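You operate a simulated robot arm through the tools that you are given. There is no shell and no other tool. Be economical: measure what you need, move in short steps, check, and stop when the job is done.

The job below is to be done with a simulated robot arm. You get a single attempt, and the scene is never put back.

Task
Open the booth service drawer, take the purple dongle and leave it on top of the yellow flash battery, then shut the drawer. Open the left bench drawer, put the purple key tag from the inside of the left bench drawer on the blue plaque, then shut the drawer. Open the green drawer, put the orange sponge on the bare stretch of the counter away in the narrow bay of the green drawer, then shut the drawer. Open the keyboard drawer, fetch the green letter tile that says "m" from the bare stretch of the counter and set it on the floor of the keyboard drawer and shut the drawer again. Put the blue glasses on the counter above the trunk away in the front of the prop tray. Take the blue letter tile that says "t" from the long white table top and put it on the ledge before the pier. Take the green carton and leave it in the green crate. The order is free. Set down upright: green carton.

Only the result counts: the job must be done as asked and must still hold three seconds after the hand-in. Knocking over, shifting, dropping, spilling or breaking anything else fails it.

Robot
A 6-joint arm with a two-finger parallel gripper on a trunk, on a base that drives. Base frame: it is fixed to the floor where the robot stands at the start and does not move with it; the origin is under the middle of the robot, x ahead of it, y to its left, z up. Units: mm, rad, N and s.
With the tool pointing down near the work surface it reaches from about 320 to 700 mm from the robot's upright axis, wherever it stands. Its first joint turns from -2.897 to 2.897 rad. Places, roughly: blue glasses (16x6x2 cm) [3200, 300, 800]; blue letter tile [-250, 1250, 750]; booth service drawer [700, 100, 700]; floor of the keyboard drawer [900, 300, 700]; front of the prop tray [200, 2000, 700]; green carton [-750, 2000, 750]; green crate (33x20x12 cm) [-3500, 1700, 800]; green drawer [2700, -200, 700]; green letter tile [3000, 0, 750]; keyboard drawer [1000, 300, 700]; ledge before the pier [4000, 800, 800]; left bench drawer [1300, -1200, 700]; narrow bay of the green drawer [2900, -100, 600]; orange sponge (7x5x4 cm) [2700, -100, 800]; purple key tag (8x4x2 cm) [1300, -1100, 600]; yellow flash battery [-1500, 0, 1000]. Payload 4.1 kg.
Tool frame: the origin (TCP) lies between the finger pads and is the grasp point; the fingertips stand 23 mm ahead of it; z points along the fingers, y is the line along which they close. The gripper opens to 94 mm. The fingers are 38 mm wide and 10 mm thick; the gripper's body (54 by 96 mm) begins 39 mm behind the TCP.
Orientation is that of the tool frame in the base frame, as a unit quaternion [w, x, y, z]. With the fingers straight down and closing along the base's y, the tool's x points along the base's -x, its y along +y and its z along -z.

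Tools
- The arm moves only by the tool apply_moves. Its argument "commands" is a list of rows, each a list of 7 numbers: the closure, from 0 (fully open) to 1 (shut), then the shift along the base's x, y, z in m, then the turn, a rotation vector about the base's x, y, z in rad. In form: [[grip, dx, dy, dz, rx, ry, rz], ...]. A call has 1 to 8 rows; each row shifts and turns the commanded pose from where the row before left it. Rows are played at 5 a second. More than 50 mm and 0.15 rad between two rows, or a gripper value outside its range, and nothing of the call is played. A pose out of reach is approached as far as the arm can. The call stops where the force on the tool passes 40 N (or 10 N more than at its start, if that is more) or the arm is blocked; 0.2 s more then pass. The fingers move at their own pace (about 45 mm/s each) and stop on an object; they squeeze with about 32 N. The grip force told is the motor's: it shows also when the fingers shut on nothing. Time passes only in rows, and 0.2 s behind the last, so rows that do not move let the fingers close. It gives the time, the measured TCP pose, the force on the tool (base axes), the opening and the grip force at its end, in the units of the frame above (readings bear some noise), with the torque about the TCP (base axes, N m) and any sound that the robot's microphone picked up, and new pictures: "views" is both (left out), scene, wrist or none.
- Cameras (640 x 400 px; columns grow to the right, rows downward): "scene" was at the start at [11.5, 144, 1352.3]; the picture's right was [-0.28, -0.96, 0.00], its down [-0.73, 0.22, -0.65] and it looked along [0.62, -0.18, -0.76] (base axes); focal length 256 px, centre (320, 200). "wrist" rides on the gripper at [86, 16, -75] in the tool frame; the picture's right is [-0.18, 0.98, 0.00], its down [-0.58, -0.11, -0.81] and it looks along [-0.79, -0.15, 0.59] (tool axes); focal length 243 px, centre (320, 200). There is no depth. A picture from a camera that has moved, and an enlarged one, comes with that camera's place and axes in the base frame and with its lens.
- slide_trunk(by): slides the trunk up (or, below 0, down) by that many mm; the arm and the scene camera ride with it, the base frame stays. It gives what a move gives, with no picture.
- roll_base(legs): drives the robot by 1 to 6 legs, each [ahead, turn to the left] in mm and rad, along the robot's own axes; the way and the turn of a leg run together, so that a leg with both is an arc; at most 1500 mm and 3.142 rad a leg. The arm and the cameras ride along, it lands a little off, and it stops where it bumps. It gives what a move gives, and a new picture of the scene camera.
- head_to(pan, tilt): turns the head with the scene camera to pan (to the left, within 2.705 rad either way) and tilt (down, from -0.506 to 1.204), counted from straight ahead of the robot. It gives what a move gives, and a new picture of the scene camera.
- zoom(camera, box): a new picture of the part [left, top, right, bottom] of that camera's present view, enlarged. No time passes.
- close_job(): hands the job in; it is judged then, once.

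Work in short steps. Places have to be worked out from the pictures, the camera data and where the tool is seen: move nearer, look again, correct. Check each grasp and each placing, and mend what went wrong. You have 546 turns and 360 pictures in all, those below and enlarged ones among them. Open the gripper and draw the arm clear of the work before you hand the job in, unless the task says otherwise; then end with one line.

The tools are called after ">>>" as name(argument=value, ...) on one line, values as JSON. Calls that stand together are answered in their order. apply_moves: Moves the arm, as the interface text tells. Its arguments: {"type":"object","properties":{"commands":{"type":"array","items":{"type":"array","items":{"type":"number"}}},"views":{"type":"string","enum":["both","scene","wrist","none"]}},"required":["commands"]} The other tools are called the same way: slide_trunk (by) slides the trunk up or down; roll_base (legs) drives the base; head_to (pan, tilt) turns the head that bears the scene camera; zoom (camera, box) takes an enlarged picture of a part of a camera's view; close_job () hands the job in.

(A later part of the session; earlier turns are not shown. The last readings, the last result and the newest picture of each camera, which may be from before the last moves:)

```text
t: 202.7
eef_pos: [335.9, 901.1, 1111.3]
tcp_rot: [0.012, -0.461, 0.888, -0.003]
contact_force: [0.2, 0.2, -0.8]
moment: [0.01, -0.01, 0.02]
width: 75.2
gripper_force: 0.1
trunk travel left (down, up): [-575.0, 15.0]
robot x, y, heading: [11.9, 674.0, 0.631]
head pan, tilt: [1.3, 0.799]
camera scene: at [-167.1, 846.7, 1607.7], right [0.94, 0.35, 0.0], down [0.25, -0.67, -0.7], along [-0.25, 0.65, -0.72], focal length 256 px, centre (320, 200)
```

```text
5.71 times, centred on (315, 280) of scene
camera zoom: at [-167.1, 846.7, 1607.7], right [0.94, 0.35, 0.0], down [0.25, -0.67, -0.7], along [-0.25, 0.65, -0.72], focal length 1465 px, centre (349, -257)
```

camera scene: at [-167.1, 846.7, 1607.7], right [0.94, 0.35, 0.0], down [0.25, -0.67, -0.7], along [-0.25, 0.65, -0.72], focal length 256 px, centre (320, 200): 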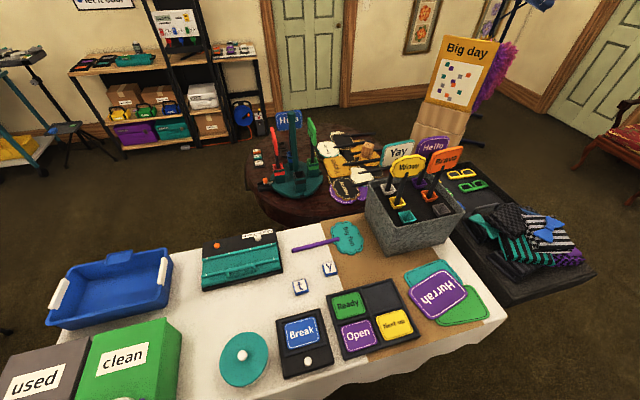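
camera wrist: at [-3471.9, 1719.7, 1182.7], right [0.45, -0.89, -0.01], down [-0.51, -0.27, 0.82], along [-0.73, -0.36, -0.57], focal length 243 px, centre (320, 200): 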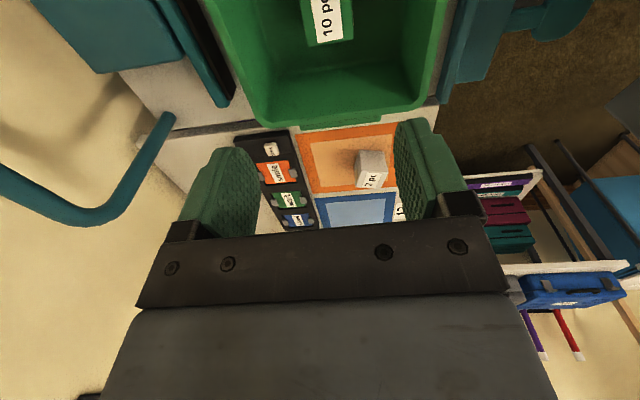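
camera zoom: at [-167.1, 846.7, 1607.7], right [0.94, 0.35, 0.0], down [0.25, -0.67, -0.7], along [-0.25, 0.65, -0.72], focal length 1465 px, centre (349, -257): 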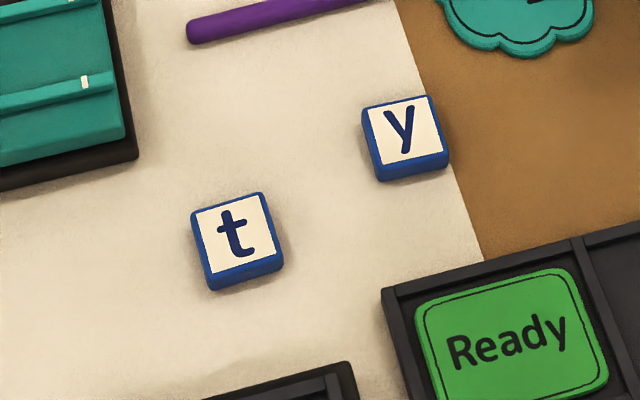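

Tile "t" is 43 mm square, aligned with the room, centre (-377,1198). I swing the arm round to the left in an arc and reach out above it.

>>> apply_moves(commands=[[0.2, -0.0312, 0.0268, 0, 0, 0, -0.03], [0.2, -0.0312, 0.0268, 0, 0, 0, -0.03], [0.2, -0.0312, 0.0268, 0, 0, 0, -0.03], [0.2, -0.0312, 0.0268, 0, 0, 0, -0.03], [0.2, -0.0312, 0.0268, 0, 0, 0, -0.03], [0.2, -0.0408, 0.007, 0, 0, 0, -0.03], [0.2, -0.0408, 0.007, 0, 0, 0, -0.03], [0.2, -0.0408, 0.007, 0, 0, 0, -0.03]], views="none")

>>> apply_moves(commands=[[0.2, -0.0408, 0.007, 0, 0, 0, -0.03], [0.2, -0.0408, 0.007, 0, 0, 0, -0.03], [0.2, -0.04, -0.0148, 0, 0, 0, 0], [0.2, -0.04, -0.0148, 0, 0, 0, 0], [0.2, -0.04, -0.0148, 0, 0, 0, 0], [0.2, -0.04, -0.0148, 0, 0, 0, 0], [0.2, -0.04, -0.0148, 0, 0, 0, 0]], views="none")

>>> apply_moves(commands=[[0.2, -0.0255, 0.032, -0.025, 0, 0, 0], [0.2, -0.0255, 0.032, -0.025, 0, 0, 0], [0.2, -0.0255, 0.032, -0.025, 0, 0, 0], [0.2, -0.0255, 0.032, -0.025, 0, 0, 0], [0.2, -0.0255, 0.032, -0.025, 0, 0, 0], [0.2, -0.0255, 0.032, -0.025, 0, 0, 0]])

```text
t: 204.5
eef_pos: [57.4, 1056.0, 1108.3]
tcp_rot: [0.012, -0.35, 0.937, -0.004]
contact_force: [-0.4, 0.5, 0.1]
moment: [0.0, -0.01, 0.01]
width: 75.3
gripper_force: 0.1
trunk travel left (down, up): [-575.0, 15.0]
robot x, y, heading: [9.7, 672.9, 0.629]
head pan, tilt: [1.3, 0.799]
```

```text
t: 206.1
eef_pos: [-227.1, 995.4, 1109.8]
tcp_rot: [0.011, -0.323, 0.946, -0.004]
contact_force: [0.8, 0.1, 0.3]
moment: [0.0, 0.0, -0.01]
width: 75.5
gripper_force: 0.1
trunk travel left (down, up): [-575.0, 15.0]
robot x, y, heading: [9.4, 672.9, 0.628]
head pan, tilt: [1.3, 0.799]
```

```text
t: 207.5
eef_pos: [-376.3, 1189.8, 959.3]
tcp_rot: [0.012, -0.324, 0.946, -0.005]
contact_force: [-0.7, 0.3, 0.4]
moment: [0.0, 0.0, 0.01]
width: 75.2
gripper_force: 0.0
trunk travel left (down, up): [-575.0, 15.0]
robot x, y, heading: [11.8, 669.9, 0.633]
head pan, tilt: [1.3, 0.799]
camera scene: at [-168.4, 848.2, 1607.7], right [0.94, 0.35, 0.0], down [0.25, -0.67, -0.7], along [-0.25, 0.65, -0.72], focal length 256 px, centre (320, 200)
camera wrist: at [-456.4, 1149.3, 1031.8], right [-0.46, 0.89, -0.01], down [0.51, 0.27, 0.82], along [0.73, 0.37, -0.57], focal length 243 px, centre (320, 200)
```

scene: 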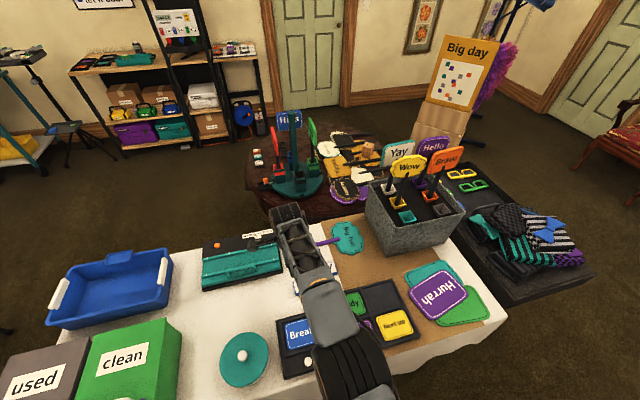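
wrist: 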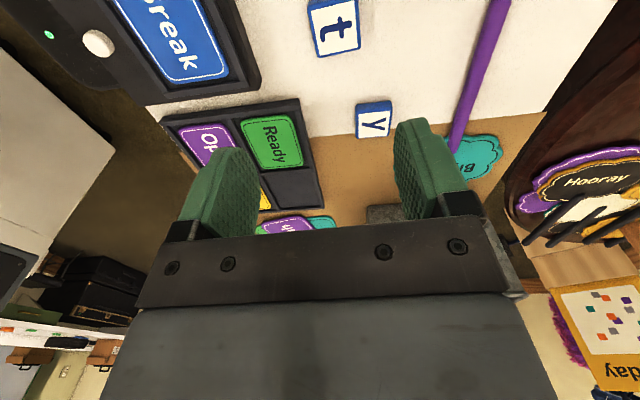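

Tile "t" confirmed at (-377,1201). I descend toward it and look once more before gripping.

>>> apply_moves(commands=[[0.25, 0, 0.005, -0.04, 0, 0, 0], [0.25, -0.001, 0.005, -0.04, 0, 0, 0], [0.25, 0, 0, -0.04, 0, 0, 0], [0.25, 0, 0, -0.035, 0, 0, 0]], views="wrist")

```text
t: 208.5
eef_pos: [-358.7, 1179.6, 811.1]
tcp_rot: [0.011, -0.324, 0.946, -0.004]
contact_force: [-0.3, 0.1, -0.3]
moment: [0.0, 0.03, -0.03]
width: 70.4
gripper_force: 0.1
out of reach, approached as far as the arm can: row 1, 2, 3, 4
trunk travel left (down, up): [-575.0, 15.0]
robot x, y, heading: [10.3, 671.5, 0.627]
head pan, tilt: [1.3, 0.799]
camera wrist: at [-439.6, 1138.5, 883.0], right [-0.46, 0.89, -0.01], down [0.51, 0.27, 0.82], along [0.73, 0.37, -0.57], focal length 243 px, centre (320, 200)
```

wrist: 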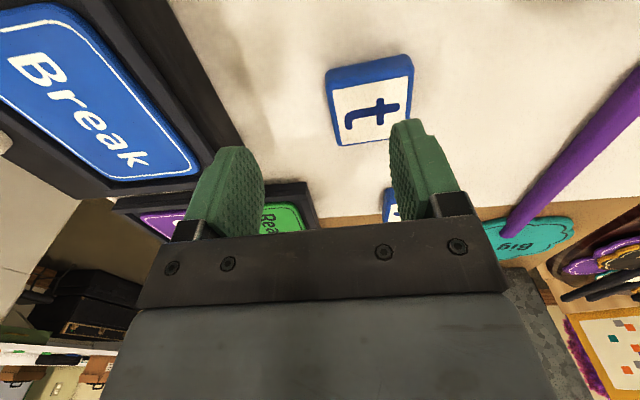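

The high trunk limits the reach here. I raise the hand and lower the trunk by the same amount.

>>> apply_moves(commands=[[0.25, 0, 0, 0.045, 0, 0, 0], [0.25, 0, 0, 0.045, 0, 0, 0], [0.25, 0, 0, 0.045, 0, 0, 0], [0.25, 0, 0, 0.045, 0, 0, 0]], views="none")

>>> slide_trunk(by=-180)

>>> apply_moves(commands=[[0.25, -0.009, 0.01, 0, 0, 0, 0], [0.25, -0.009, 0.01, 0, 0, 0, 0]], views="wrist")

```text
t: 209.5
eef_pos: [-360.3, 1176.0, 988.4]
tcp_rot: [0.012, -0.323, 0.946, -0.004]
contact_force: [0.5, 0.3, 0.2]
moment: [-0.01, 0.01, 0.02]
width: 70.6
gripper_force: 0.1
trunk travel left (down, up): [-575.0, 15.0]
robot x, y, heading: [11.1, 668.9, 0.635]
head pan, tilt: [1.3, 0.799]
```

```text
t: 211.5
eef_pos: [-358.9, 1175.8, 808.2]
tcp_rot: [0.011, -0.323, 0.946, -0.004]
contact_force: [-0.7, -0.3, -0.4]
moment: [0.04, 0.03, -0.01]
width: 70.4
gripper_force: 0.1
trunk travel left (down, up): [-395.0, 195.0]
robot x, y, heading: [10.7, 674.0, 0.632]
head pan, tilt: [1.3, 0.799]
```

```text
t: 212.1
eef_pos: [-372.3, 1190.5, 810.1]
tcp_rot: [0.011, -0.323, 0.946, -0.003]
contact_force: [0.3, 0.2, -0.4]
moment: [0.01, -0.04, -0.01]
width: 70.7
gripper_force: 0.1
out of reach, approached as far as the arm can: row 2
trunk travel left (down, up): [-395.0, 195.0]
robot x, y, heading: [11.6, 674.2, 0.635]
head pan, tilt: [1.3, 0.799]
camera wrist: at [-453.4, 1149.7, 881.1], right [-0.46, 0.89, -0.01], down [0.51, 0.27, 0.82], along [0.73, 0.37, -0.57], focal length 243 px, centre (320, 200)
```

wrist: 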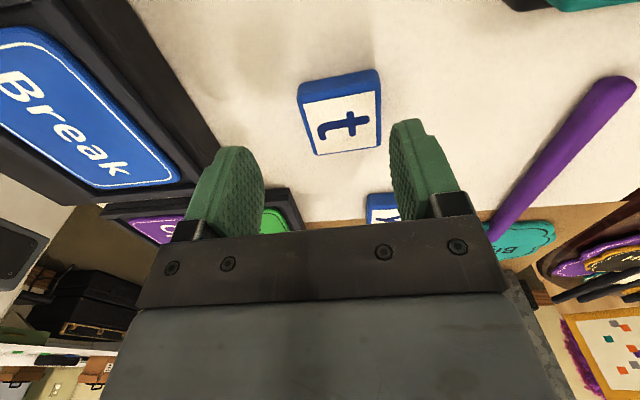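

Still a few mm short. I lower the trunk by another 120 mm, keeping the hand at height.

>>> apply_moves(commands=[[0.25, 0, 0, 0.04, 0, 0, 0], [0.25, 0, 0, 0.04, 0, 0, 0], [0.25, 0, 0, 0.04, 0, 0, 0]], views="none")

>>> slide_trunk(by=-120)

>>> apply_moves(commands=[[0.25, -0.006, 0.007, 0, 0, 0, 0]], views="wrist")

```text
t: 212.9
eef_pos: [-364.9, 1181.7, 925.5]
tcp_rot: [0.012, -0.323, 0.946, -0.005]
contact_force: [-0.7, -0.2, 0.1]
moment: [-0.01, -0.02, -0.05]
width: 70.5
gripper_force: 0.0
out of reach, approached as far as the arm can: row 3
trunk travel left (down, up): [-395.0, 195.0]
robot x, y, heading: [9.8, 670.3, 0.627]
head pan, tilt: [1.3, 0.799]
```

```text
t: 214.4
eef_pos: [-364.0, 1181.9, 807.4]
tcp_rot: [0.011, -0.322, 0.947, -0.004]
contact_force: [0.7, 0.3, -0.2]
moment: [0.01, 0.01, 0.02]
width: 70.6
gripper_force: 0.1
trunk travel left (down, up): [-275.0, 315.0]
robot x, y, heading: [9.4, 671.8, 0.628]
head pan, tilt: [1.3, 0.799]
```

```text
t: 214.8
eef_pos: [-364.5, 1182.2, 808.1]
tcp_rot: [0.012, -0.323, 0.946, -0.005]
contact_force: [-0.3, 0.4, 0.1]
moment: [0.03, 0.0, -0.03]
width: 70.3
gripper_force: 0.1
out of reach, approached as far as the arm can: row 1
trunk travel left (down, up): [-275.0, 315.0]
robot x, y, heading: [13.9, 669.8, 0.631]
head pan, tilt: [1.3, 0.799]
camera wrist: at [-443.6, 1140.7, 879.9], right [-0.46, 0.89, -0.01], down [0.51, 0.27, 0.82], along [0.73, 0.37, -0.57], focal length 243 px, centre (320, 200)
```

wrist: 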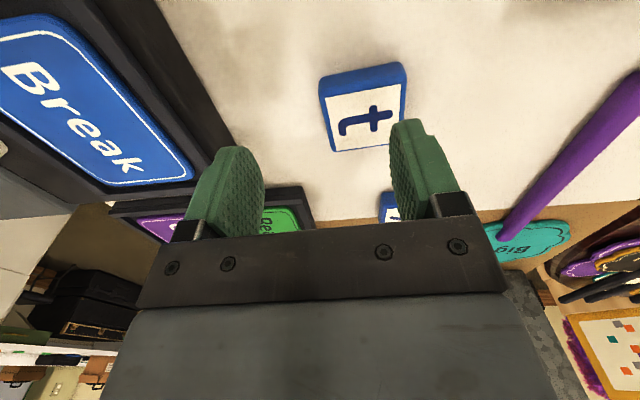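

I will instead turn the tool 90° so that it closes along the table, and lean it outward a little to gain reach. First trunk back up and the turn.

>>> slide_trunk(by=150)

>>> apply_moves(commands=[[0.25, 0.003, -0.003, 0, 0, 0, 0.15], [0.25, 0.003, -0.003, 0, 0, 0, 0.15], [0.25, 0.003, -0.003, 0, 0, 0, 0.15], [0.25, 0.003, -0.003, 0, 0, 0, 0.15], [0.25, 0, 0, -0.01, 0, 0, 0.15], [0.25, 0, 0, -0.01, 0, 0, 0.15], [0.25, 0, 0, -0.01, 0, 0, 0.15], [0.25, 0, 0, -0.01, 0, 0, 0.15]], views="none")

>>> apply_moves(commands=[[0.25, 0, 0, -0.01, 0, 0, 0.15], [0.25, 0, 0, -0.01, 0, 0, 0.15], [0.25, 0, 0, -0.01, 0, 0, 0.07], [0.25, -0.003, 0.004, 0, -0.08, -0.06, 0], [0.25, -0.003, 0.004, 0, -0.08, -0.06, 0]], views="wrist")

```text
t: 216.6
eef_pos: [-362.8, 1181.5, 958.4]
tcp_rot: [0.012, -0.323, 0.946, -0.005]
contact_force: [-0.5, 0.0, 0.2]
moment: [0.05, 0.03, 0.01]
width: 70.4
gripper_force: 0.1
trunk travel left (down, up): [-425.0, 165.0]
robot x, y, heading: [14.2, 672.7, 0.636]
head pan, tilt: [1.3, 0.799]
```

```text
t: 218.4
eef_pos: [-350.7, 1170.5, 917.5]
tcp_rot: [-0.012, 0.801, -0.598, -0.003]
contact_force: [-0.1, -0.3, 0.2]
moment: [0.01, 0.03, 0.01]
width: 70.4
gripper_force: 0.0
trunk travel left (down, up): [-425.0, 165.0]
robot x, y, heading: [7.7, 671.3, 0.632]
head pan, tilt: [1.3, 0.799]
```

```text
t: 219.6
eef_pos: [-347.6, 1168.0, 886.5]
tcp_rot: [0.034, 0.894, -0.438, 0.084]
contact_force: [0.7, -0.4, -0.2]
moment: [0.0, 0.0, 0.0]
width: 70.5
gripper_force: 0.0
out of reach, approached as far as the arm can: row 5
trunk travel left (down, up): [-425.0, 165.0]
robot x, y, heading: [13.5, 674.7, 0.635]
head pan, tilt: [1.3, 0.799]
camera wrist: at [-317.4, 1100.2, 975.2], right [-0.89, -0.46, -0.05], down [-0.36, 0.63, 0.69], along [-0.29, 0.63, -0.72], focal length 243 px, centre (320, 200)
```

wrist: 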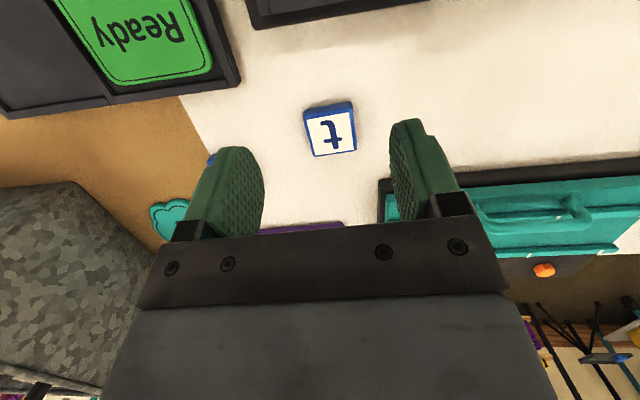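

I tilted the wrong way; I reverse it to lean outward by 0.2 rad.

>>> apply_moves(commands=[[0.25, -0.005, 0.006, 0, 0.08, 0.06, 0], [0.25, -0.005, 0.006, 0, 0.08, 0.06, 0], [0.25, -0.007, 0.008, 0, 0.08, 0.06, 0], [0.25, -0.007, 0.008, 0, 0.08, 0.06, 0], [0.25, -0.002, 0.003, -0.02, 0, 0, 0], [0.25, 0, 0, -0.02, 0, 0, 0]], views="wrist")

```text
t: 221.0
eef_pos: [-375.5, 1199.0, 844.2]
tcp_rot: [-0.056, 0.892, -0.439, -0.094]
contact_force: [-0.1, -0.3, 0.5]
moment: [0.02, 0.01, 0.0]
width: 70.6
gripper_force: 0.1
trunk travel left (down, up): [-425.0, 165.0]
robot x, y, heading: [10.3, 672.9, 0.632]
head pan, tilt: [1.3, 0.799]
camera wrist: at [-327.3, 1108.0, 897.8], right [-0.89, -0.46, 0.02], down [-0.16, 0.37, 0.92], along [-0.43, 0.81, -0.4], focal length 243 px, centre (320, 200)
```

wrist: 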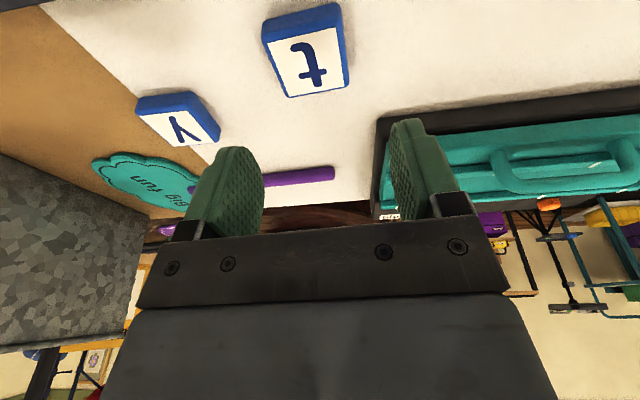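

Now in reach. Tile at (-371,1198). I descend to z≈774 and close.

>>> apply_moves(commands=[[0.25, 0.003, -0.002, -0.025, 0, 0, 0], [0.25, 0.003, -0.002, -0.025, 0, 0, 0], [0.25, 0, 0, -0.02, 0, 0, 0]], views="wrist")

```text
t: 221.8
eef_pos: [-367.5, 1194.1, 774.7]
tcp_rot: [-0.057, 0.892, -0.439, -0.095]
contact_force: [-1.2, 0.3, 0.2]
moment: [-0.01, 0.01, 0.05]
width: 70.4
gripper_force: 0.1
trunk travel left (down, up): [-425.0, 165.0]
robot x, y, heading: [11.2, 669.8, 0.629]
head pan, tilt: [1.3, 0.799]
camera wrist: at [-320.5, 1103.0, 826.2], right [-0.89, -0.46, 0.02], down [-0.16, 0.37, 0.92], along [-0.43, 0.81, -0.4], focal length 243 px, centre (320, 200)
```

wrist: 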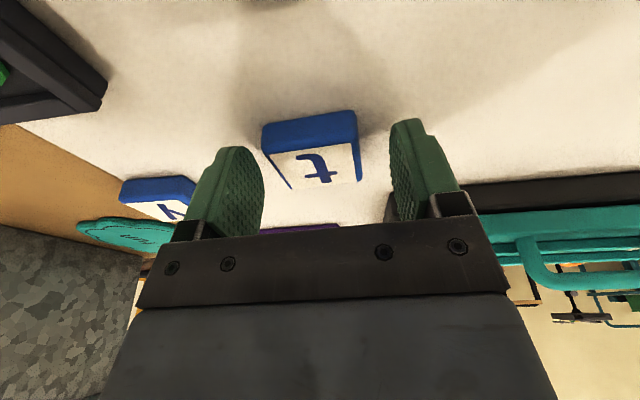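

The tile stands between the pads. Close and lift.

>>> apply_moves(commands=[[0.6, 0, 0, 0, 0, 0, 0], [1, 0, 0, 0, 0, 0, 0], [1, 0, 0, 0, 0, 0, 0], [1, 0, 0, 0, 0, 0, 0], [1, 0, 0, 0.03, 0, 0, 0], [1, 0.005, -0.005, 0.04, 0, 0, 0]], views="wrist")

```text
t: 223.2
eef_pos: [-364.5, 1189.1, 845.7]
tcp_rot: [-0.056, 0.892, -0.439, -0.094]
contact_force: [0.6, 0.0, 0.2]
moment: [0.0, 0.01, 0.04]
width: 46.6
gripper_force: 32.3
trunk travel left (down, up): [-425.0, 165.0]
robot x, y, heading: [10.6, 672.2, 0.634]
head pan, tilt: [1.3, 0.799]
camera wrist: at [-317.0, 1098.4, 898.6], right [-0.89, -0.46, 0.02], down [-0.16, 0.37, 0.92], along [-0.43, 0.81, -0.4], focal length 243 px, centre (320, 200)
```

wrist: 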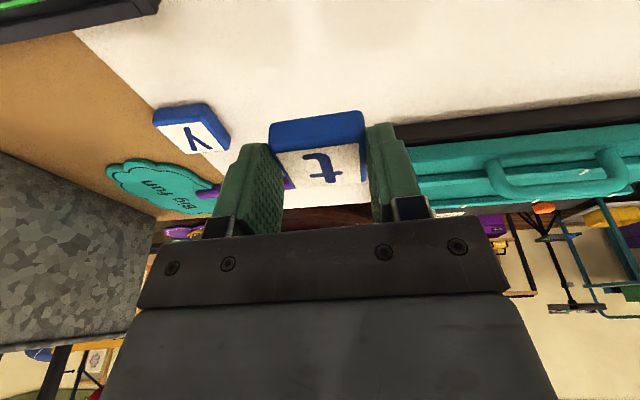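

Tile "t" is held (46.6 mm). I retract and swing the arm back to the front, turning the tool along.

>>> apply_moves(commands=[[1, 0.0233, -0.0322, 0.025, 0, 0, 0], [1, 0.0233, -0.0322, 0.025, 0, 0, 0], [1, 0.0233, -0.0322, 0.025, 0, 0, 0], [1, 0.0233, -0.0322, 0.025, 0, 0, 0], [1, 0.0233, -0.0322, 0.025, 0, 0, 0], [1, 0.0233, -0.0322, 0.025, 0, 0, 0]], views="none")

>>> apply_moves(commands=[[1, 0.04, 0.0148, 0, 0, 0, -0.1], [1, 0.04, 0.0148, 0, 0, 0, -0.1], [1, 0.04, 0.0148, 0, 0, 0, -0.1], [1, 0.04, 0.0148, 0, 0, 0, -0.1], [1, 0.04, 0.0148, 0, 0, 0, -0.1], [1, 0.0408, -0.007, 0, 0, 0, -0.1], [1, 0.0408, -0.007, 0, 0, 0, -0.1], [1, 0.0408, -0.007, 0, 0, 0, -0.1]], views="none")

>>> apply_moves(commands=[[1, 0.0408, -0.007, 0, 0, 0, -0.1], [1, 0.0408, -0.007, 0, 0, 0, -0.1], [1, 0.0312, -0.0268, 0, 0, 0, -0.1], [1, 0.0312, -0.0268, 0, 0, 0, -0.1], [1, 0.0312, -0.0268, 0, 0, 0, -0.1], [1, 0.0312, -0.0268, 0, 0, 0, -0.1], [1, 0.0312, -0.0268, 0, 0, 0, -0.1]], views="none")

>>> head_to(pan=-0.5, tilt=0.5)

```text
t: 224.6
eef_pos: [-220.9, 996.4, 996.9]
tcp_rot: [-0.057, 0.892, -0.439, -0.094]
contact_force: [-0.3, 0.8, 0.1]
moment: [0.0, 0.03, -0.01]
width: 46.7
gripper_force: 31.7
trunk travel left (down, up): [-425.0, 165.0]
robot x, y, heading: [6.4, 669.3, 0.634]
head pan, tilt: [1.3, 0.799]
```

```text
t: 226.4
eef_pos: [98.8, 1049.6, 998.1]
tcp_rot: [0.089, -0.649, 0.752, 0.065]
contact_force: [-0.2, 0.3, -0.9]
moment: [-0.01, -0.01, 0.03]
width: 46.9
gripper_force: 32.3
trunk travel left (down, up): [-425.0, 165.0]
robot x, y, heading: [10.9, 672.1, 0.631]
head pan, tilt: [1.3, 0.799]
```

```text
t: 228.0
eef_pos: [335.8, 905.2, 993.6]
tcp_rot: [0.106, -0.352, 0.929, 0.031]
contact_force: [-0.1, 0.5, -0.4]
moment: [0.0, -0.01, 0.05]
width: 46.7
gripper_force: 31.3
trunk travel left (down, up): [-425.0, 165.0]
robot x, y, heading: [9.6, 677.1, 0.631]
head pan, tilt: [1.3, 0.799]
```

```text
t: 229.8
eef_pos: [334.6, 905.4, 992.5]
tcp_rot: [0.106, -0.354, 0.929, 0.032]
contact_force: [-0.3, -0.9, -0.9]
moment: [-0.02, 0.02, -0.04]
width: 46.8
gripper_force: 32.3
trunk travel left (down, up): [-425.0, 165.0]
robot x, y, heading: [9.6, 674.3, 0.632]
head pan, tilt: [-0.499, 0.499]
camera scene: at [-48.5, 783.2, 1483.7], right [0.13, -0.99, 0.0], down [-0.47, -0.06, -0.88], along [0.87, 0.12, -0.48], focal length 256 px, centre (320, 200)
```

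scene: 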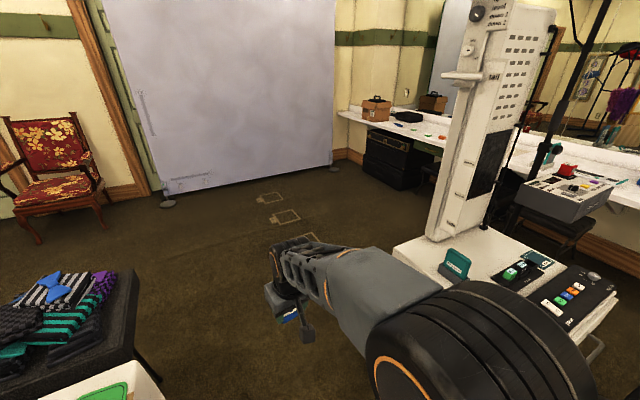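

Now to the far end of the counter with the tile. I drive past the booth's left and across the open floor, stopping midway to look.

>>> roll_base(legs=[[0, -0.285], [1136, 0], [0, -0.374], [900, 0]])

>>> head_to(pan=-0.1, tilt=0.5)

```text
t: 242.1
eef_pos: [2397.8, 1061.9, 992.5]
tcp_rot: [0.109, -0.039, 0.993, -0.004]
contact_force: [-0.4, 0.5, 0.8]
moment: [-0.03, -0.01, -0.01]
width: 46.6
gripper_force: 32.4
trunk travel left (down, up): [-425.0, 165.0]
robot x, y, heading: [1998.4, 1072.3, -0.017]
head pan, tilt: [-0.499, 0.499]
camera scene: at [2017.1, 1193.6, 1484.0], right [-0.49, -0.87, 0.0], down [-0.42, 0.24, -0.88], along [0.76, -0.43, -0.48], focal length 256 px, centre (320, 200)
```

scene: 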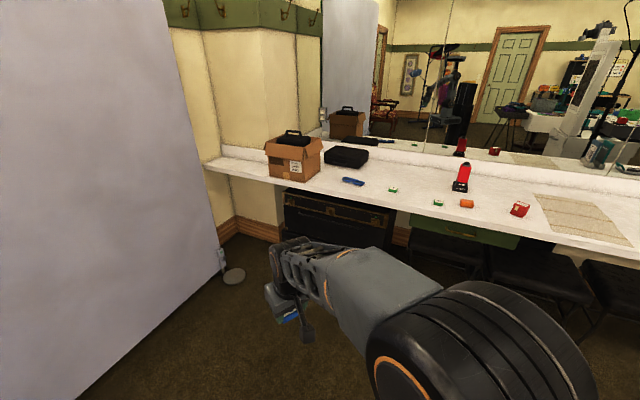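

```text
t: 243.0
eef_pos: [2397.4, 1061.2, 993.4]
tcp_rot: [0.109, -0.04, 0.993, -0.004]
contact_force: [0.2, 1.2, -0.1]
moment: [-0.03, -0.01, 0.02]
width: 46.9
gripper_force: 32.2
trunk travel left (down, up): [-425.0, 165.0]
robot x, y, heading: [1995.2, 1071.6, -0.019]
head pan, tilt: [-0.099, 0.499]
camera scene: at [2028.3, 1227.8, 1484.0], right [-0.12, -0.99, 0.0], down [-0.48, 0.06, -0.88], along [0.87, -0.1, -0.48], focal length 256 px, centre (320, 200)
```

scene: 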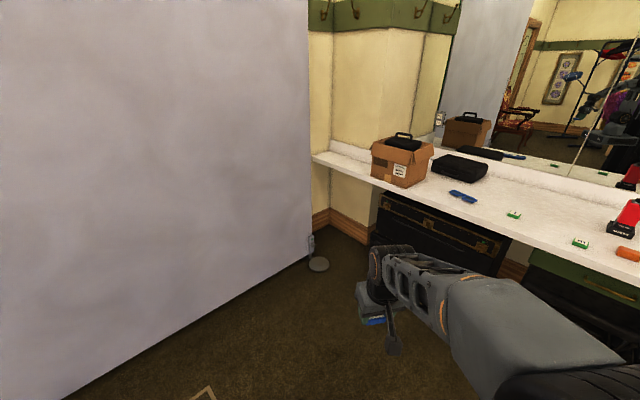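

I can see the counter's end: blue glasses, green tiles, a box, and the narrow ledge in front of the wall pier at left. I zoom there.

>>> zoom(camera="scene", box=[300, 100, 480, 220])

>>> zoom(camera="scene", box=[440, 160, 640, 290])

```text
3.33 times, centred on (390, 160) of scene
camera zoom: at [2028.3, 1227.8, 1484.0], right [-0.12, -0.99, 0.0], down [-0.48, 0.06, -0.88], along [0.87, -0.1, -0.48], focal length 854 px, centre (87, 333)
```

zoom: 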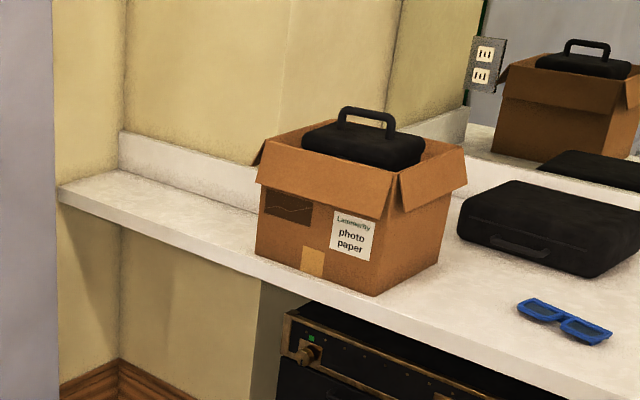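

```text
3.08 times, centred on (540, 225) of scene
camera zoom: at [2028.3, 1227.8, 1484.0], right [-0.12, -0.99, 0.0], down [-0.48, 0.06, -0.88], along [0.87, -0.1, -0.48], focal length 789 px, centre (-357, 123)
```

zoom: 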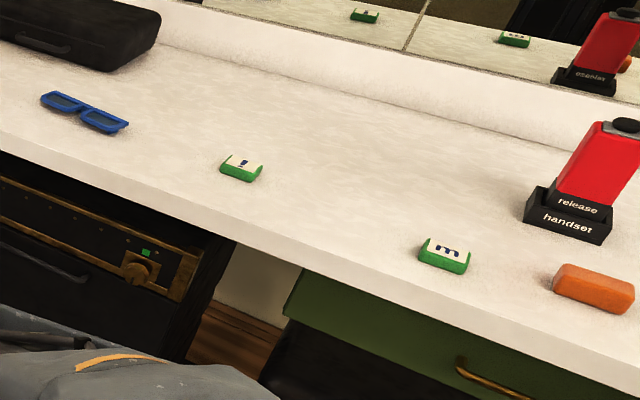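

Blue glasses, tile "m", the orange sponge and the green drawer are in view too. For the ledge I approach diagonally so the arm stays clear of the backdrop screen; I raise the hand and stop short to look.

>>> slide_trunk(by=130)

>>> roll_base(legs=[[0, 0.616], [562, 0], [0, -1.02], [500, 0]])

```text
t: 244.6
eef_pos: [2396.8, 1059.5, 1122.1]
tcp_rot: [0.109, -0.04, 0.993, -0.004]
contact_force: [0.3, 0.0, -0.6]
moment: [0.0, -0.03, -0.01]
width: 46.9
gripper_force: 32.7
trunk travel left (down, up): [-555.0, 35.0]
robot x, y, heading: [1997.3, 1073.3, -0.012]
head pan, tilt: [-0.099, 0.499]
```

```text
t: 254.6
eef_pos: [3261.4, 995.1, 1123.7]
tcp_rot: [0.106, 0.172, 0.979, -0.028]
contact_force: [0.3, 1.0, -1.1]
moment: [-0.01, 0.02, 0.03]
width: 47.0
gripper_force: 31.9
trunk travel left (down, up): [-555.0, 35.0]
robot x, y, heading: [2904.3, 1172.5, -0.441]
head pan, tilt: [-0.099, 0.499]
camera scene: at [2995.9, 1298.9, 1613.7], right [-0.52, -0.86, 0.0], down [-0.41, 0.25, -0.88], along [0.75, -0.45, -0.48], focal length 256 px, centre (320, 200)
```

scene: 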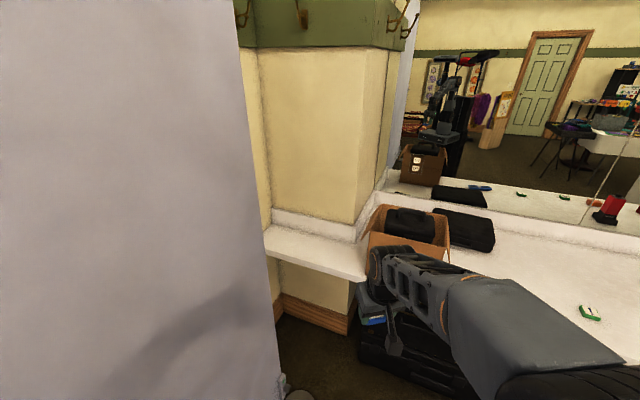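

The ledge is the narrow shelf between screen and box, centre about (3850,785). I go forward 360 mm more.

>>> roll_base(legs=[[360, 0]])

>>> head_to(pan=-0.05, tilt=0.9)

```text
t: 257.0
eef_pos: [3593.9, 840.1, 1123.3]
tcp_rot: [0.107, 0.17, 0.979, -0.028]
contact_force: [0.8, -0.4, -1.6]
moment: [0.01, 0.02, 0.01]
width: 46.6
gripper_force: 31.8
trunk travel left (down, up): [-555.0, 35.0]
robot x, y, heading: [3235.7, 1012.5, -0.438]
head pan, tilt: [-0.099, 0.499]
camera scene: at [3325.8, 1143.5, 1613.7], right [-0.51, -0.86, 0.0], down [-0.41, 0.24, -0.88], along [0.75, -0.45, -0.48], focal length 256 px, centre (320, 200)
```

scene: 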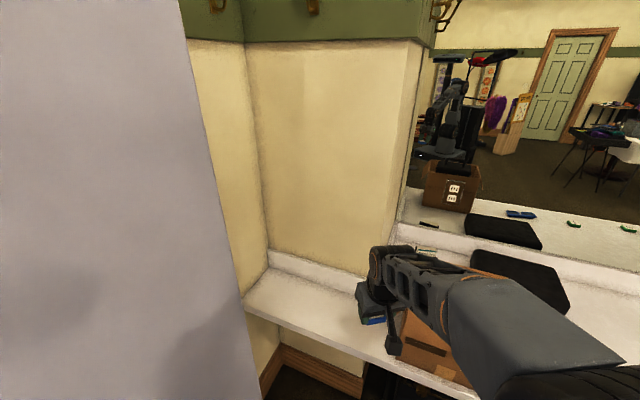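

```text
t: 257.8
eef_pos: [3593.7, 840.1, 1123.0]
tcp_rot: [0.107, 0.17, 0.979, -0.027]
contact_force: [0.9, -0.1, 0.7]
moment: [0.02, 0.01, -0.01]
width: 46.7
gripper_force: 31.7
trunk travel left (down, up): [-555.0, 35.0]
robot x, y, heading: [3234.5, 1013.5, -0.437]
head pan, tilt: [-0.051, 0.901]
camera scene: at [3313.9, 1154.8, 1579.9], right [-0.47, -0.88, 0.0], down [-0.69, 0.37, -0.62], along [0.55, -0.29, -0.78], focal length 256 px, centre (320, 200)
```

scene: 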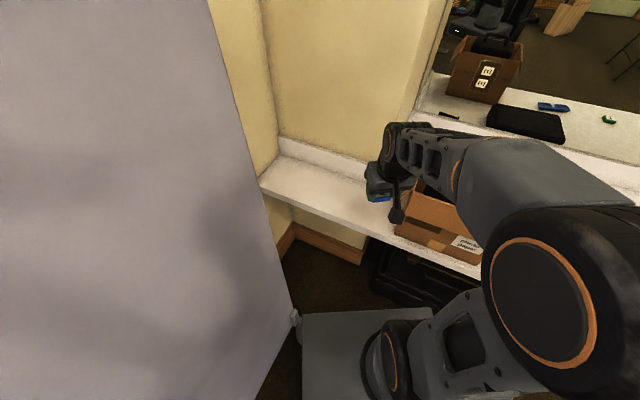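

I reach out over the ledge toward (3812,800) while coming down.

>>> apply_moves(commands=[[1, 0.036, -0.0067, -0.0205, 0, 0, 0], [1, 0.036, -0.0067, -0.0205, 0, 0, 0], [1, 0.036, -0.0067, -0.0205, 0, 0, 0], [1, 0.036, -0.0067, -0.0205, 0, 0, 0], [1, 0.036, -0.0067, -0.0205, 0, 0, 0], [1, 0.036, -0.0067, -0.0205, 0, 0, 0]])

```text
t: 259.2
eef_pos: [3809.8, 800.5, 998.9]
tcp_rot: [0.107, 0.169, 0.979, -0.027]
contact_force: [0.1, 0.0, -0.7]
moment: [0.03, 0.01, 0.04]
width: 46.7
gripper_force: 31.9
trunk travel left (down, up): [-555.0, 35.0]
robot x, y, heading: [3236.0, 1014.7, -0.438]
head pan, tilt: [-0.051, 0.901]
camera scene: at [3314.5, 1154.7, 1579.8], right [-0.47, -0.88, 0.0], down [-0.69, 0.37, -0.62], along [0.55, -0.29, -0.78], focal length 256 px, centre (320, 200)
camera wrist: at [3721.3, 850.2, 1053.0], right [0.5, 0.87, 0.02], down [0.34, -0.22, 0.92], along [0.8, -0.45, -0.4], focal length 243 px, centre (320, 200)
```

scene: 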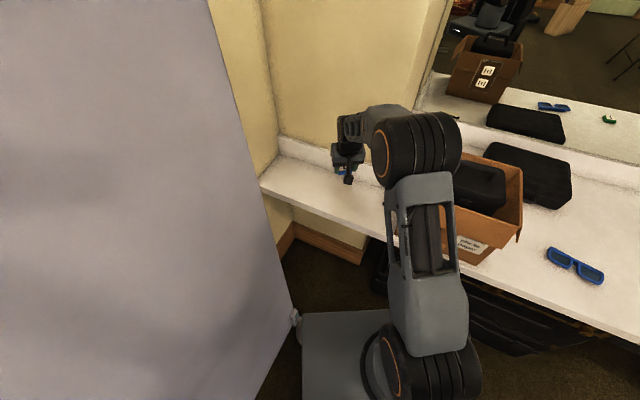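
wrist: 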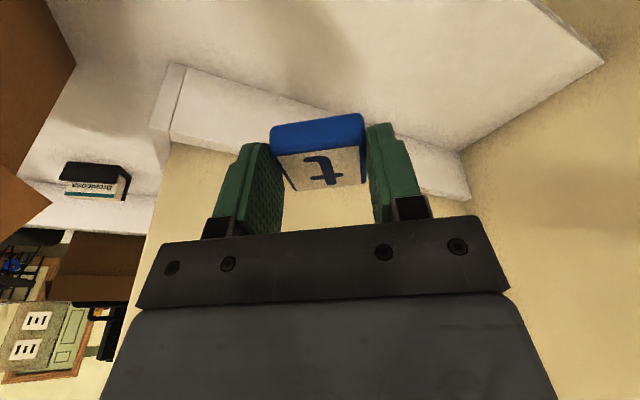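

I shift 25 mm further in for margin, then lower the trunk by 130 mm.

>>> apply_moves(commands=[[1, 0.015, -0.02, 0, 0, 0, 0]], views="none")

>>> slide_trunk(by=-130)

>>> apply_moves(commands=[[1, 0, 0, -0.025, 0, 0, 0]], views="both")

```text
t: 259.6
eef_pos: [3823.1, 780.4, 999.8]
tcp_rot: [0.107, 0.17, 0.979, -0.027]
contact_force: [0.1, 0.1, 0.3]
moment: [-0.03, 0.02, 0.02]
width: 46.4
gripper_force: 32.2
trunk travel left (down, up): [-555.0, 35.0]
robot x, y, heading: [3231.1, 1015.2, -0.436]
head pan, tilt: [-0.051, 0.901]
```

```text
t: 261.2
eef_pos: [3823.1, 780.3, 869.4]
tcp_rot: [0.107, 0.17, 0.979, -0.027]
contact_force: [-0.6, -0.6, -0.5]
moment: [0.0, -0.02, -0.01]
width: 46.6
gripper_force: 31.7
trunk travel left (down, up): [-425.0, 165.0]
robot x, y, heading: [3232.4, 1014.4, -0.437]
head pan, tilt: [-0.051, 0.901]
```

```text
t: 261.6
eef_pos: [3821.8, 781.3, 845.7]
tcp_rot: [0.107, 0.169, 0.979, -0.028]
contact_force: [-0.3, -0.5, 0.3]
moment: [0.0, 0.0, 0.02]
width: 46.9
gripper_force: 32.1
trunk travel left (down, up): [-425.0, 165.0]
robot x, y, heading: [3236.0, 1016.0, -0.44]
head pan, tilt: [-0.051, 0.901]
camera scene: at [3313.8, 1154.9, 1449.9], right [-0.47, -0.88, 0.0], down [-0.69, 0.37, -0.62], along [0.55, -0.29, -0.78], focal length 256 px, centre (320, 200)
camera wrist: at [3733.5, 830.0, 898.0], right [0.5, 0.86, 0.02], down [0.34, -0.22, 0.92], along [0.8, -0.45, -0.4], focal length 243 px, centre (320, 200)
```

scene: 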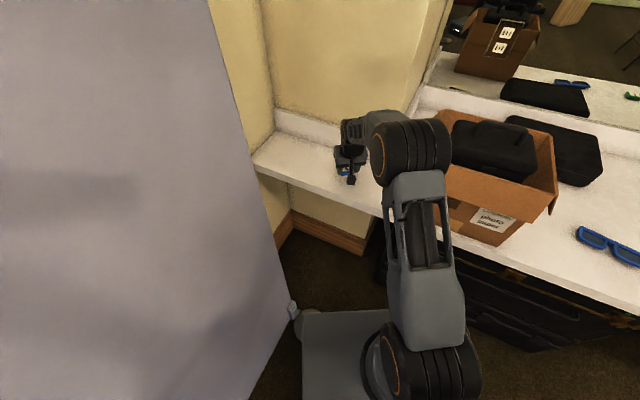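
wrist: 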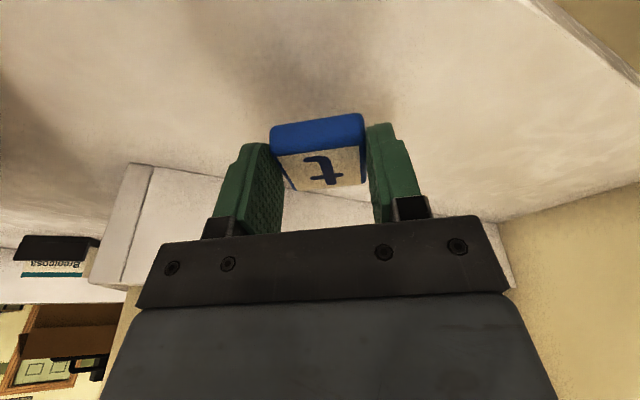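

Over the ledge's middle. I lower slowly until contact.

>>> apply_moves(commands=[[1, 0, 0, -0.015, 0, 0, 0], [1, 0, 0, -0.015, 0, 0, 0], [1, 0, 0, -0.006, 0, 0, 0], [1, 0, 0, -0.004, 0, 0, 0]], views="wrist")

```text
t: 262.6
eef_pos: [3822.4, 779.5, 810.4]
tcp_rot: [0.113, 0.169, 0.979, -0.029]
contact_force: [-0.2, -4.2, 31.5]
moment: [-0.08, -0.25, -0.02]
width: 47.0
gripper_force: 32.2
trunk travel left (down, up): [-425.0, 165.0]
robot x, y, heading: [3233.5, 1013.8, -0.439]
head pan, tilt: [-0.051, 0.901]
camera wrist: at [3734.1, 829.4, 861.8], right [0.5, 0.86, 0.02], down [0.33, -0.22, 0.92], along [0.8, -0.45, -0.39], focal length 243 px, centre (320, 200)
```

wrist: 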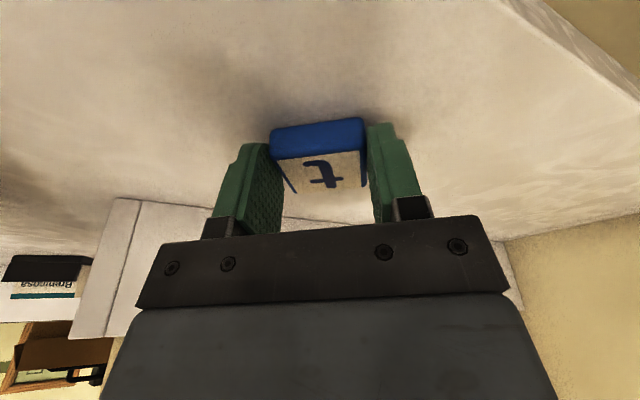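

Contact. I ease 2 mm, release, and rise.

>>> apply_moves(commands=[[1, 0, 0, 0.003, 0, 0, 0], [0.7, 0, 0, 0, 0, 0, 0], [0.3, 0, 0, 0, 0, 0, 0], [0.25, 0, 0, 0, 0, 0, 0], [0.25, 0, 0, 0.03, 0, 0, 0], [0.25, 0, 0, 0.04, 0, 0, 0], [0.25, -0.01, 0.005, 0.04, 0, 0, 0]], views="wrist")

```text
t: 264.2
eef_pos: [3809.8, 785.8, 917.9]
tcp_rot: [0.106, 0.169, 0.98, -0.027]
contact_force: [0.1, -0.1, 0.2]
moment: [0.01, 0.01, -0.02]
width: 70.7
gripper_force: 0.0
trunk travel left (down, up): [-425.0, 165.0]
robot x, y, heading: [3231.5, 1015.9, -0.434]
head pan, tilt: [-0.051, 0.901]
camera wrist: at [3721.1, 835.0, 970.5], right [0.5, 0.86, 0.02], down [0.34, -0.22, 0.91], along [0.8, -0.45, -0.4], focal length 243 px, centre (320, 200)
```

wrist: 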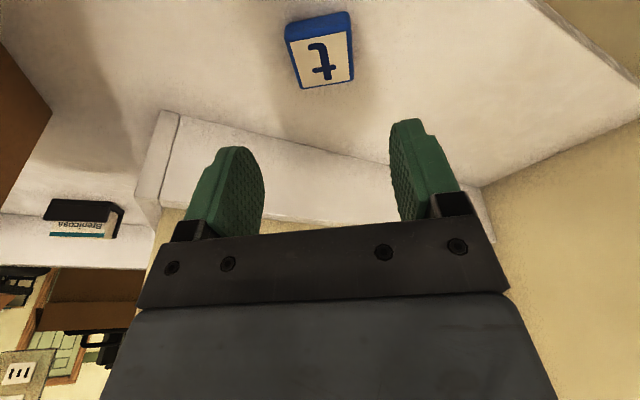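

Tile "t" lies on the ledge. Next the green drawer and sponge: I fold the arm level, back out and drive to face the green drawer.

>>> apply_moves(commands=[[0.25, -0.036, 0.01, 0.016, 0.044, 0.099, 0], [0.25, -0.036, 0.01, 0.016, 0.044, 0.099, 0], [0.25, -0.036, 0.01, 0.016, 0, 0, 0], [0.25, -0.036, 0.01, 0.016, 0, 0, 0], [0.25, -0.036, 0.01, 0.016, 0, 0, 0], [0.25, -0.036, 0.01, 0.016, 0, 0, 0]], views="none")

>>> roll_base(legs=[[-400, 0], [0, -1.86], [873, 0], [0, 1.37]])

>>> head_to(pan=0, tilt=0.7)

```text
t: 265.6
eef_pos: [3596.8, 843.0, 1010.7]
tcp_rot: [0.0, 0.17, 0.985, -0.001]
contact_force: [0.3, 0.2, 0.1]
moment: [0.0, 0.03, 0.04]
width: 70.4
gripper_force: 0.0
trunk travel left (down, up): [-425.0, 165.0]
robot x, y, heading: [3234.1, 1008.6, -0.436]
head pan, tilt: [-0.051, 0.901]
```

```text
t: 280.0
eef_pos: [2573.6, 203.9, 1010.4]
tcp_rot: [0.001, 0.384, 0.923, -0.001]
contact_force: [0.5, 0.0, -0.4]
moment: [0.03, 0.01, -0.03]
width: 70.7
gripper_force: 0.0
trunk travel left (down, up): [-425.0, 165.0]
robot x, y, heading: [2321.1, 516.2, -0.891]
head pan, tilt: [-0.051, 0.901]
camera scene: at [2452.9, 606.6, 1449.8], right [-0.8, -0.59, 0.0], down [-0.47, 0.63, -0.62], along [0.37, -0.5, -0.78], focal length 256 px, centre (320, 200)
```

scene: 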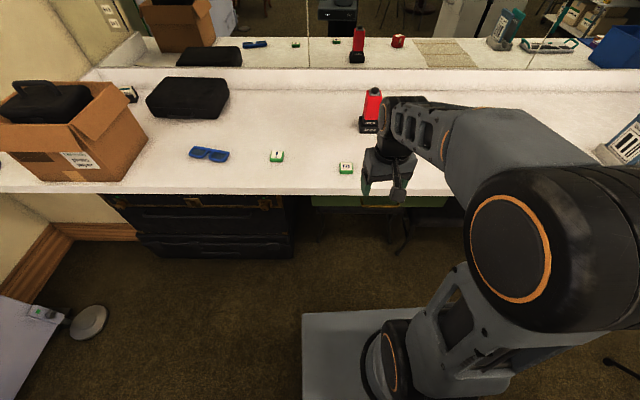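

```text
t: 280.8
eef_pos: [2572.4, 203.8, 1010.6]
tcp_rot: [0.002, 0.384, 0.923, -0.001]
contact_force: [-0.4, 0.6, 0.7]
moment: [-0.03, 0.05, -0.02]
width: 70.6
gripper_force: 0.1
trunk travel left (down, up): [-425.0, 165.0]
robot x, y, heading: [2323.3, 517.6, -0.882]
head pan, tilt: [0.0, 0.7]
camera scene: at [2461.8, 601.6, 1465.9], right [-0.77, -0.63, 0.0], down [-0.41, 0.5, -0.76], along [0.48, -0.59, -0.64], focal length 256 px, centre (320, 200)
```

scene: 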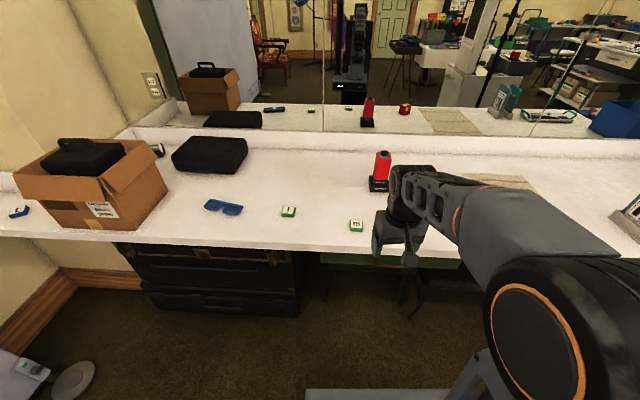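

The arm hides the drawer; I swing the hand aside to the left and look again.

>>> apply_moves(commands=[[0, 0.035, 0.033, 0, 0, 0, 0], [0, 0.035, 0.033, 0, 0, 0, 0], [0, 0.03, 0.035, 0, 0, 0, 0], [0, 0.025, 0.04, 0, 0, 0, 0], [0, 0.02, 0.045, 0, 0, 0, 0], [0, 0.015, 0.045, 0, 0, 0, 0]], views="none")

>>> head_to(pan=-0.15, tilt=0.85)

```text
t: 282.2
eef_pos: [2733.7, 435.4, 1012.5]
tcp_rot: [0.001, 0.385, 0.923, -0.001]
contact_force: [0.2, -0.8, 0.9]
moment: [0.01, -0.01, 0.02]
width: 93.9
gripper_force: 0.1
trunk travel left (down, up): [-425.0, 165.0]
robot x, y, heading: [2318.3, 515.2, -0.888]
head pan, tilt: [0.0, 0.7]
```

```text
t: 282.9
eef_pos: [2734.0, 434.8, 1011.3]
tcp_rot: [0.001, 0.385, 0.923, -0.001]
contact_force: [-0.8, 0.5, -0.7]
moment: [-0.03, 0.03, 0.02]
width: 94.1
gripper_force: 0.0
trunk travel left (down, up): [-425.0, 165.0]
robot x, y, heading: [2320.4, 517.2, -0.887]
head pan, tilt: [-0.15, 0.85]
camera scene: at [2448.0, 600.1, 1453.8], right [-0.86, -0.51, 0.0], down [-0.38, 0.65, -0.66], along [0.34, -0.57, -0.75], focal length 256 px, centre (320, 200)
```

scene: 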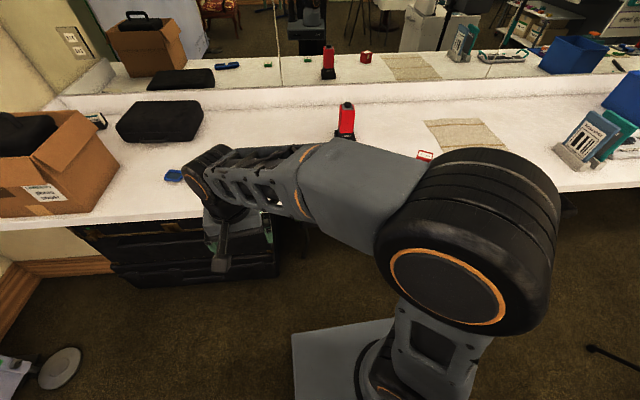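

Still hidden. I swing the arm to the right side instead for a clear view of the drawer.

>>> apply_moves(commands=[[0, -0.027, -0.0385, 0, 0, 0, 0], [0, -0.027, -0.0385, 0, 0, 0, 0], [0, -0.027, -0.0385, 0, 0, 0, 0], [0, -0.027, -0.0385, 0, 0, 0, 0], [0, -0.027, -0.0385, 0, 0, 0, 0], [0, -0.027, -0.0385, 0, 0, 0, 0], [0, -0.042, -0.012, 0, 0, 0, 0], [0, -0.042, -0.012, 0, 0, 0, 0]], views="none")

>>> apply_moves(commands=[[0, -0.042, -0.012, 0, 0, 0, 0], [0, -0.042, -0.012, 0, 0, 0, 0], [0, -0.042, -0.012, 0, 0, 0, 0], [0, -0.042, -0.012, 0, 0, 0, 0], [0, -0.042, -0.012, 0, 0, 0, 0], [0, -0.044, 0.019, 0, 0, 0, 0], [0, -0.044, 0.019, 0, 0, 0, 0], [0, -0.044, 0.019, 0, 0, 0, 0]], views="scene")

```text
t: 284.7
eef_pos: [2487.2, 178.6, 1009.0]
tcp_rot: [0.001, 0.384, 0.923, -0.001]
contact_force: [0.1, -0.1, -0.4]
moment: [-0.01, 0.02, 0.0]
width: 93.9
gripper_force: 0.1
trunk travel left (down, up): [-425.0, 165.0]
robot x, y, heading: [2321.3, 515.2, -0.886]
head pan, tilt: [-0.15, 0.85]
```

```text
t: 286.5
eef_pos: [2141.3, 176.3, 1010.1]
tcp_rot: [0.002, 0.384, 0.923, -0.001]
contact_force: [0.5, -0.5, -0.6]
moment: [0.01, -0.01, -0.02]
width: 93.9
gripper_force: 0.0
trunk travel left (down, up): [-425.0, 165.0]
robot x, y, heading: [2320.7, 516.4, -0.884]
head pan, tilt: [-0.15, 0.85]
camera scene: at [2447.7, 599.9, 1453.8], right [-0.86, -0.51, 0.0], down [-0.38, 0.65, -0.66], along [0.34, -0.57, -0.75], focal length 256 px, centre (320, 200)
```

scene: 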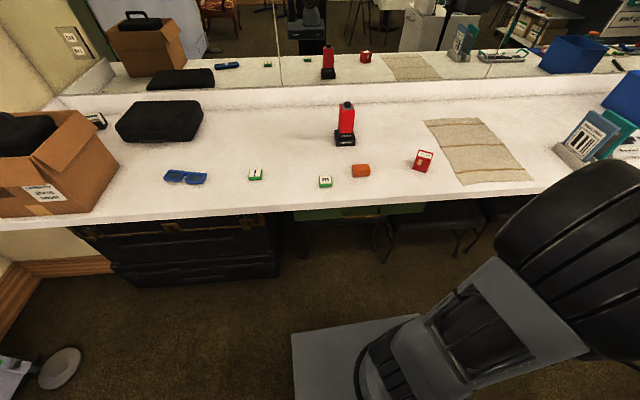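

Clear view. I zoom on the green drawer under the counter's edge.

>>> zoom(camera="scene", box=[270, 140, 470, 270])

```text
3.08 times, centred on (370, 205) of scene
camera zoom: at [2447.7, 599.9, 1453.8], right [-0.86, -0.51, 0.0], down [-0.38, 0.65, -0.66], along [0.34, -0.57, -0.75], focal length 789 px, centre (166, 185)
```

zoom: 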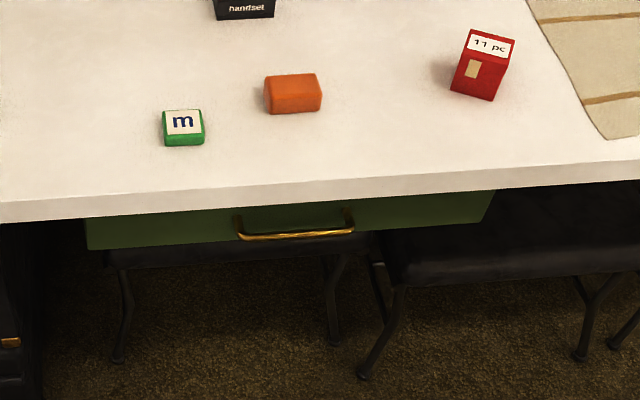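

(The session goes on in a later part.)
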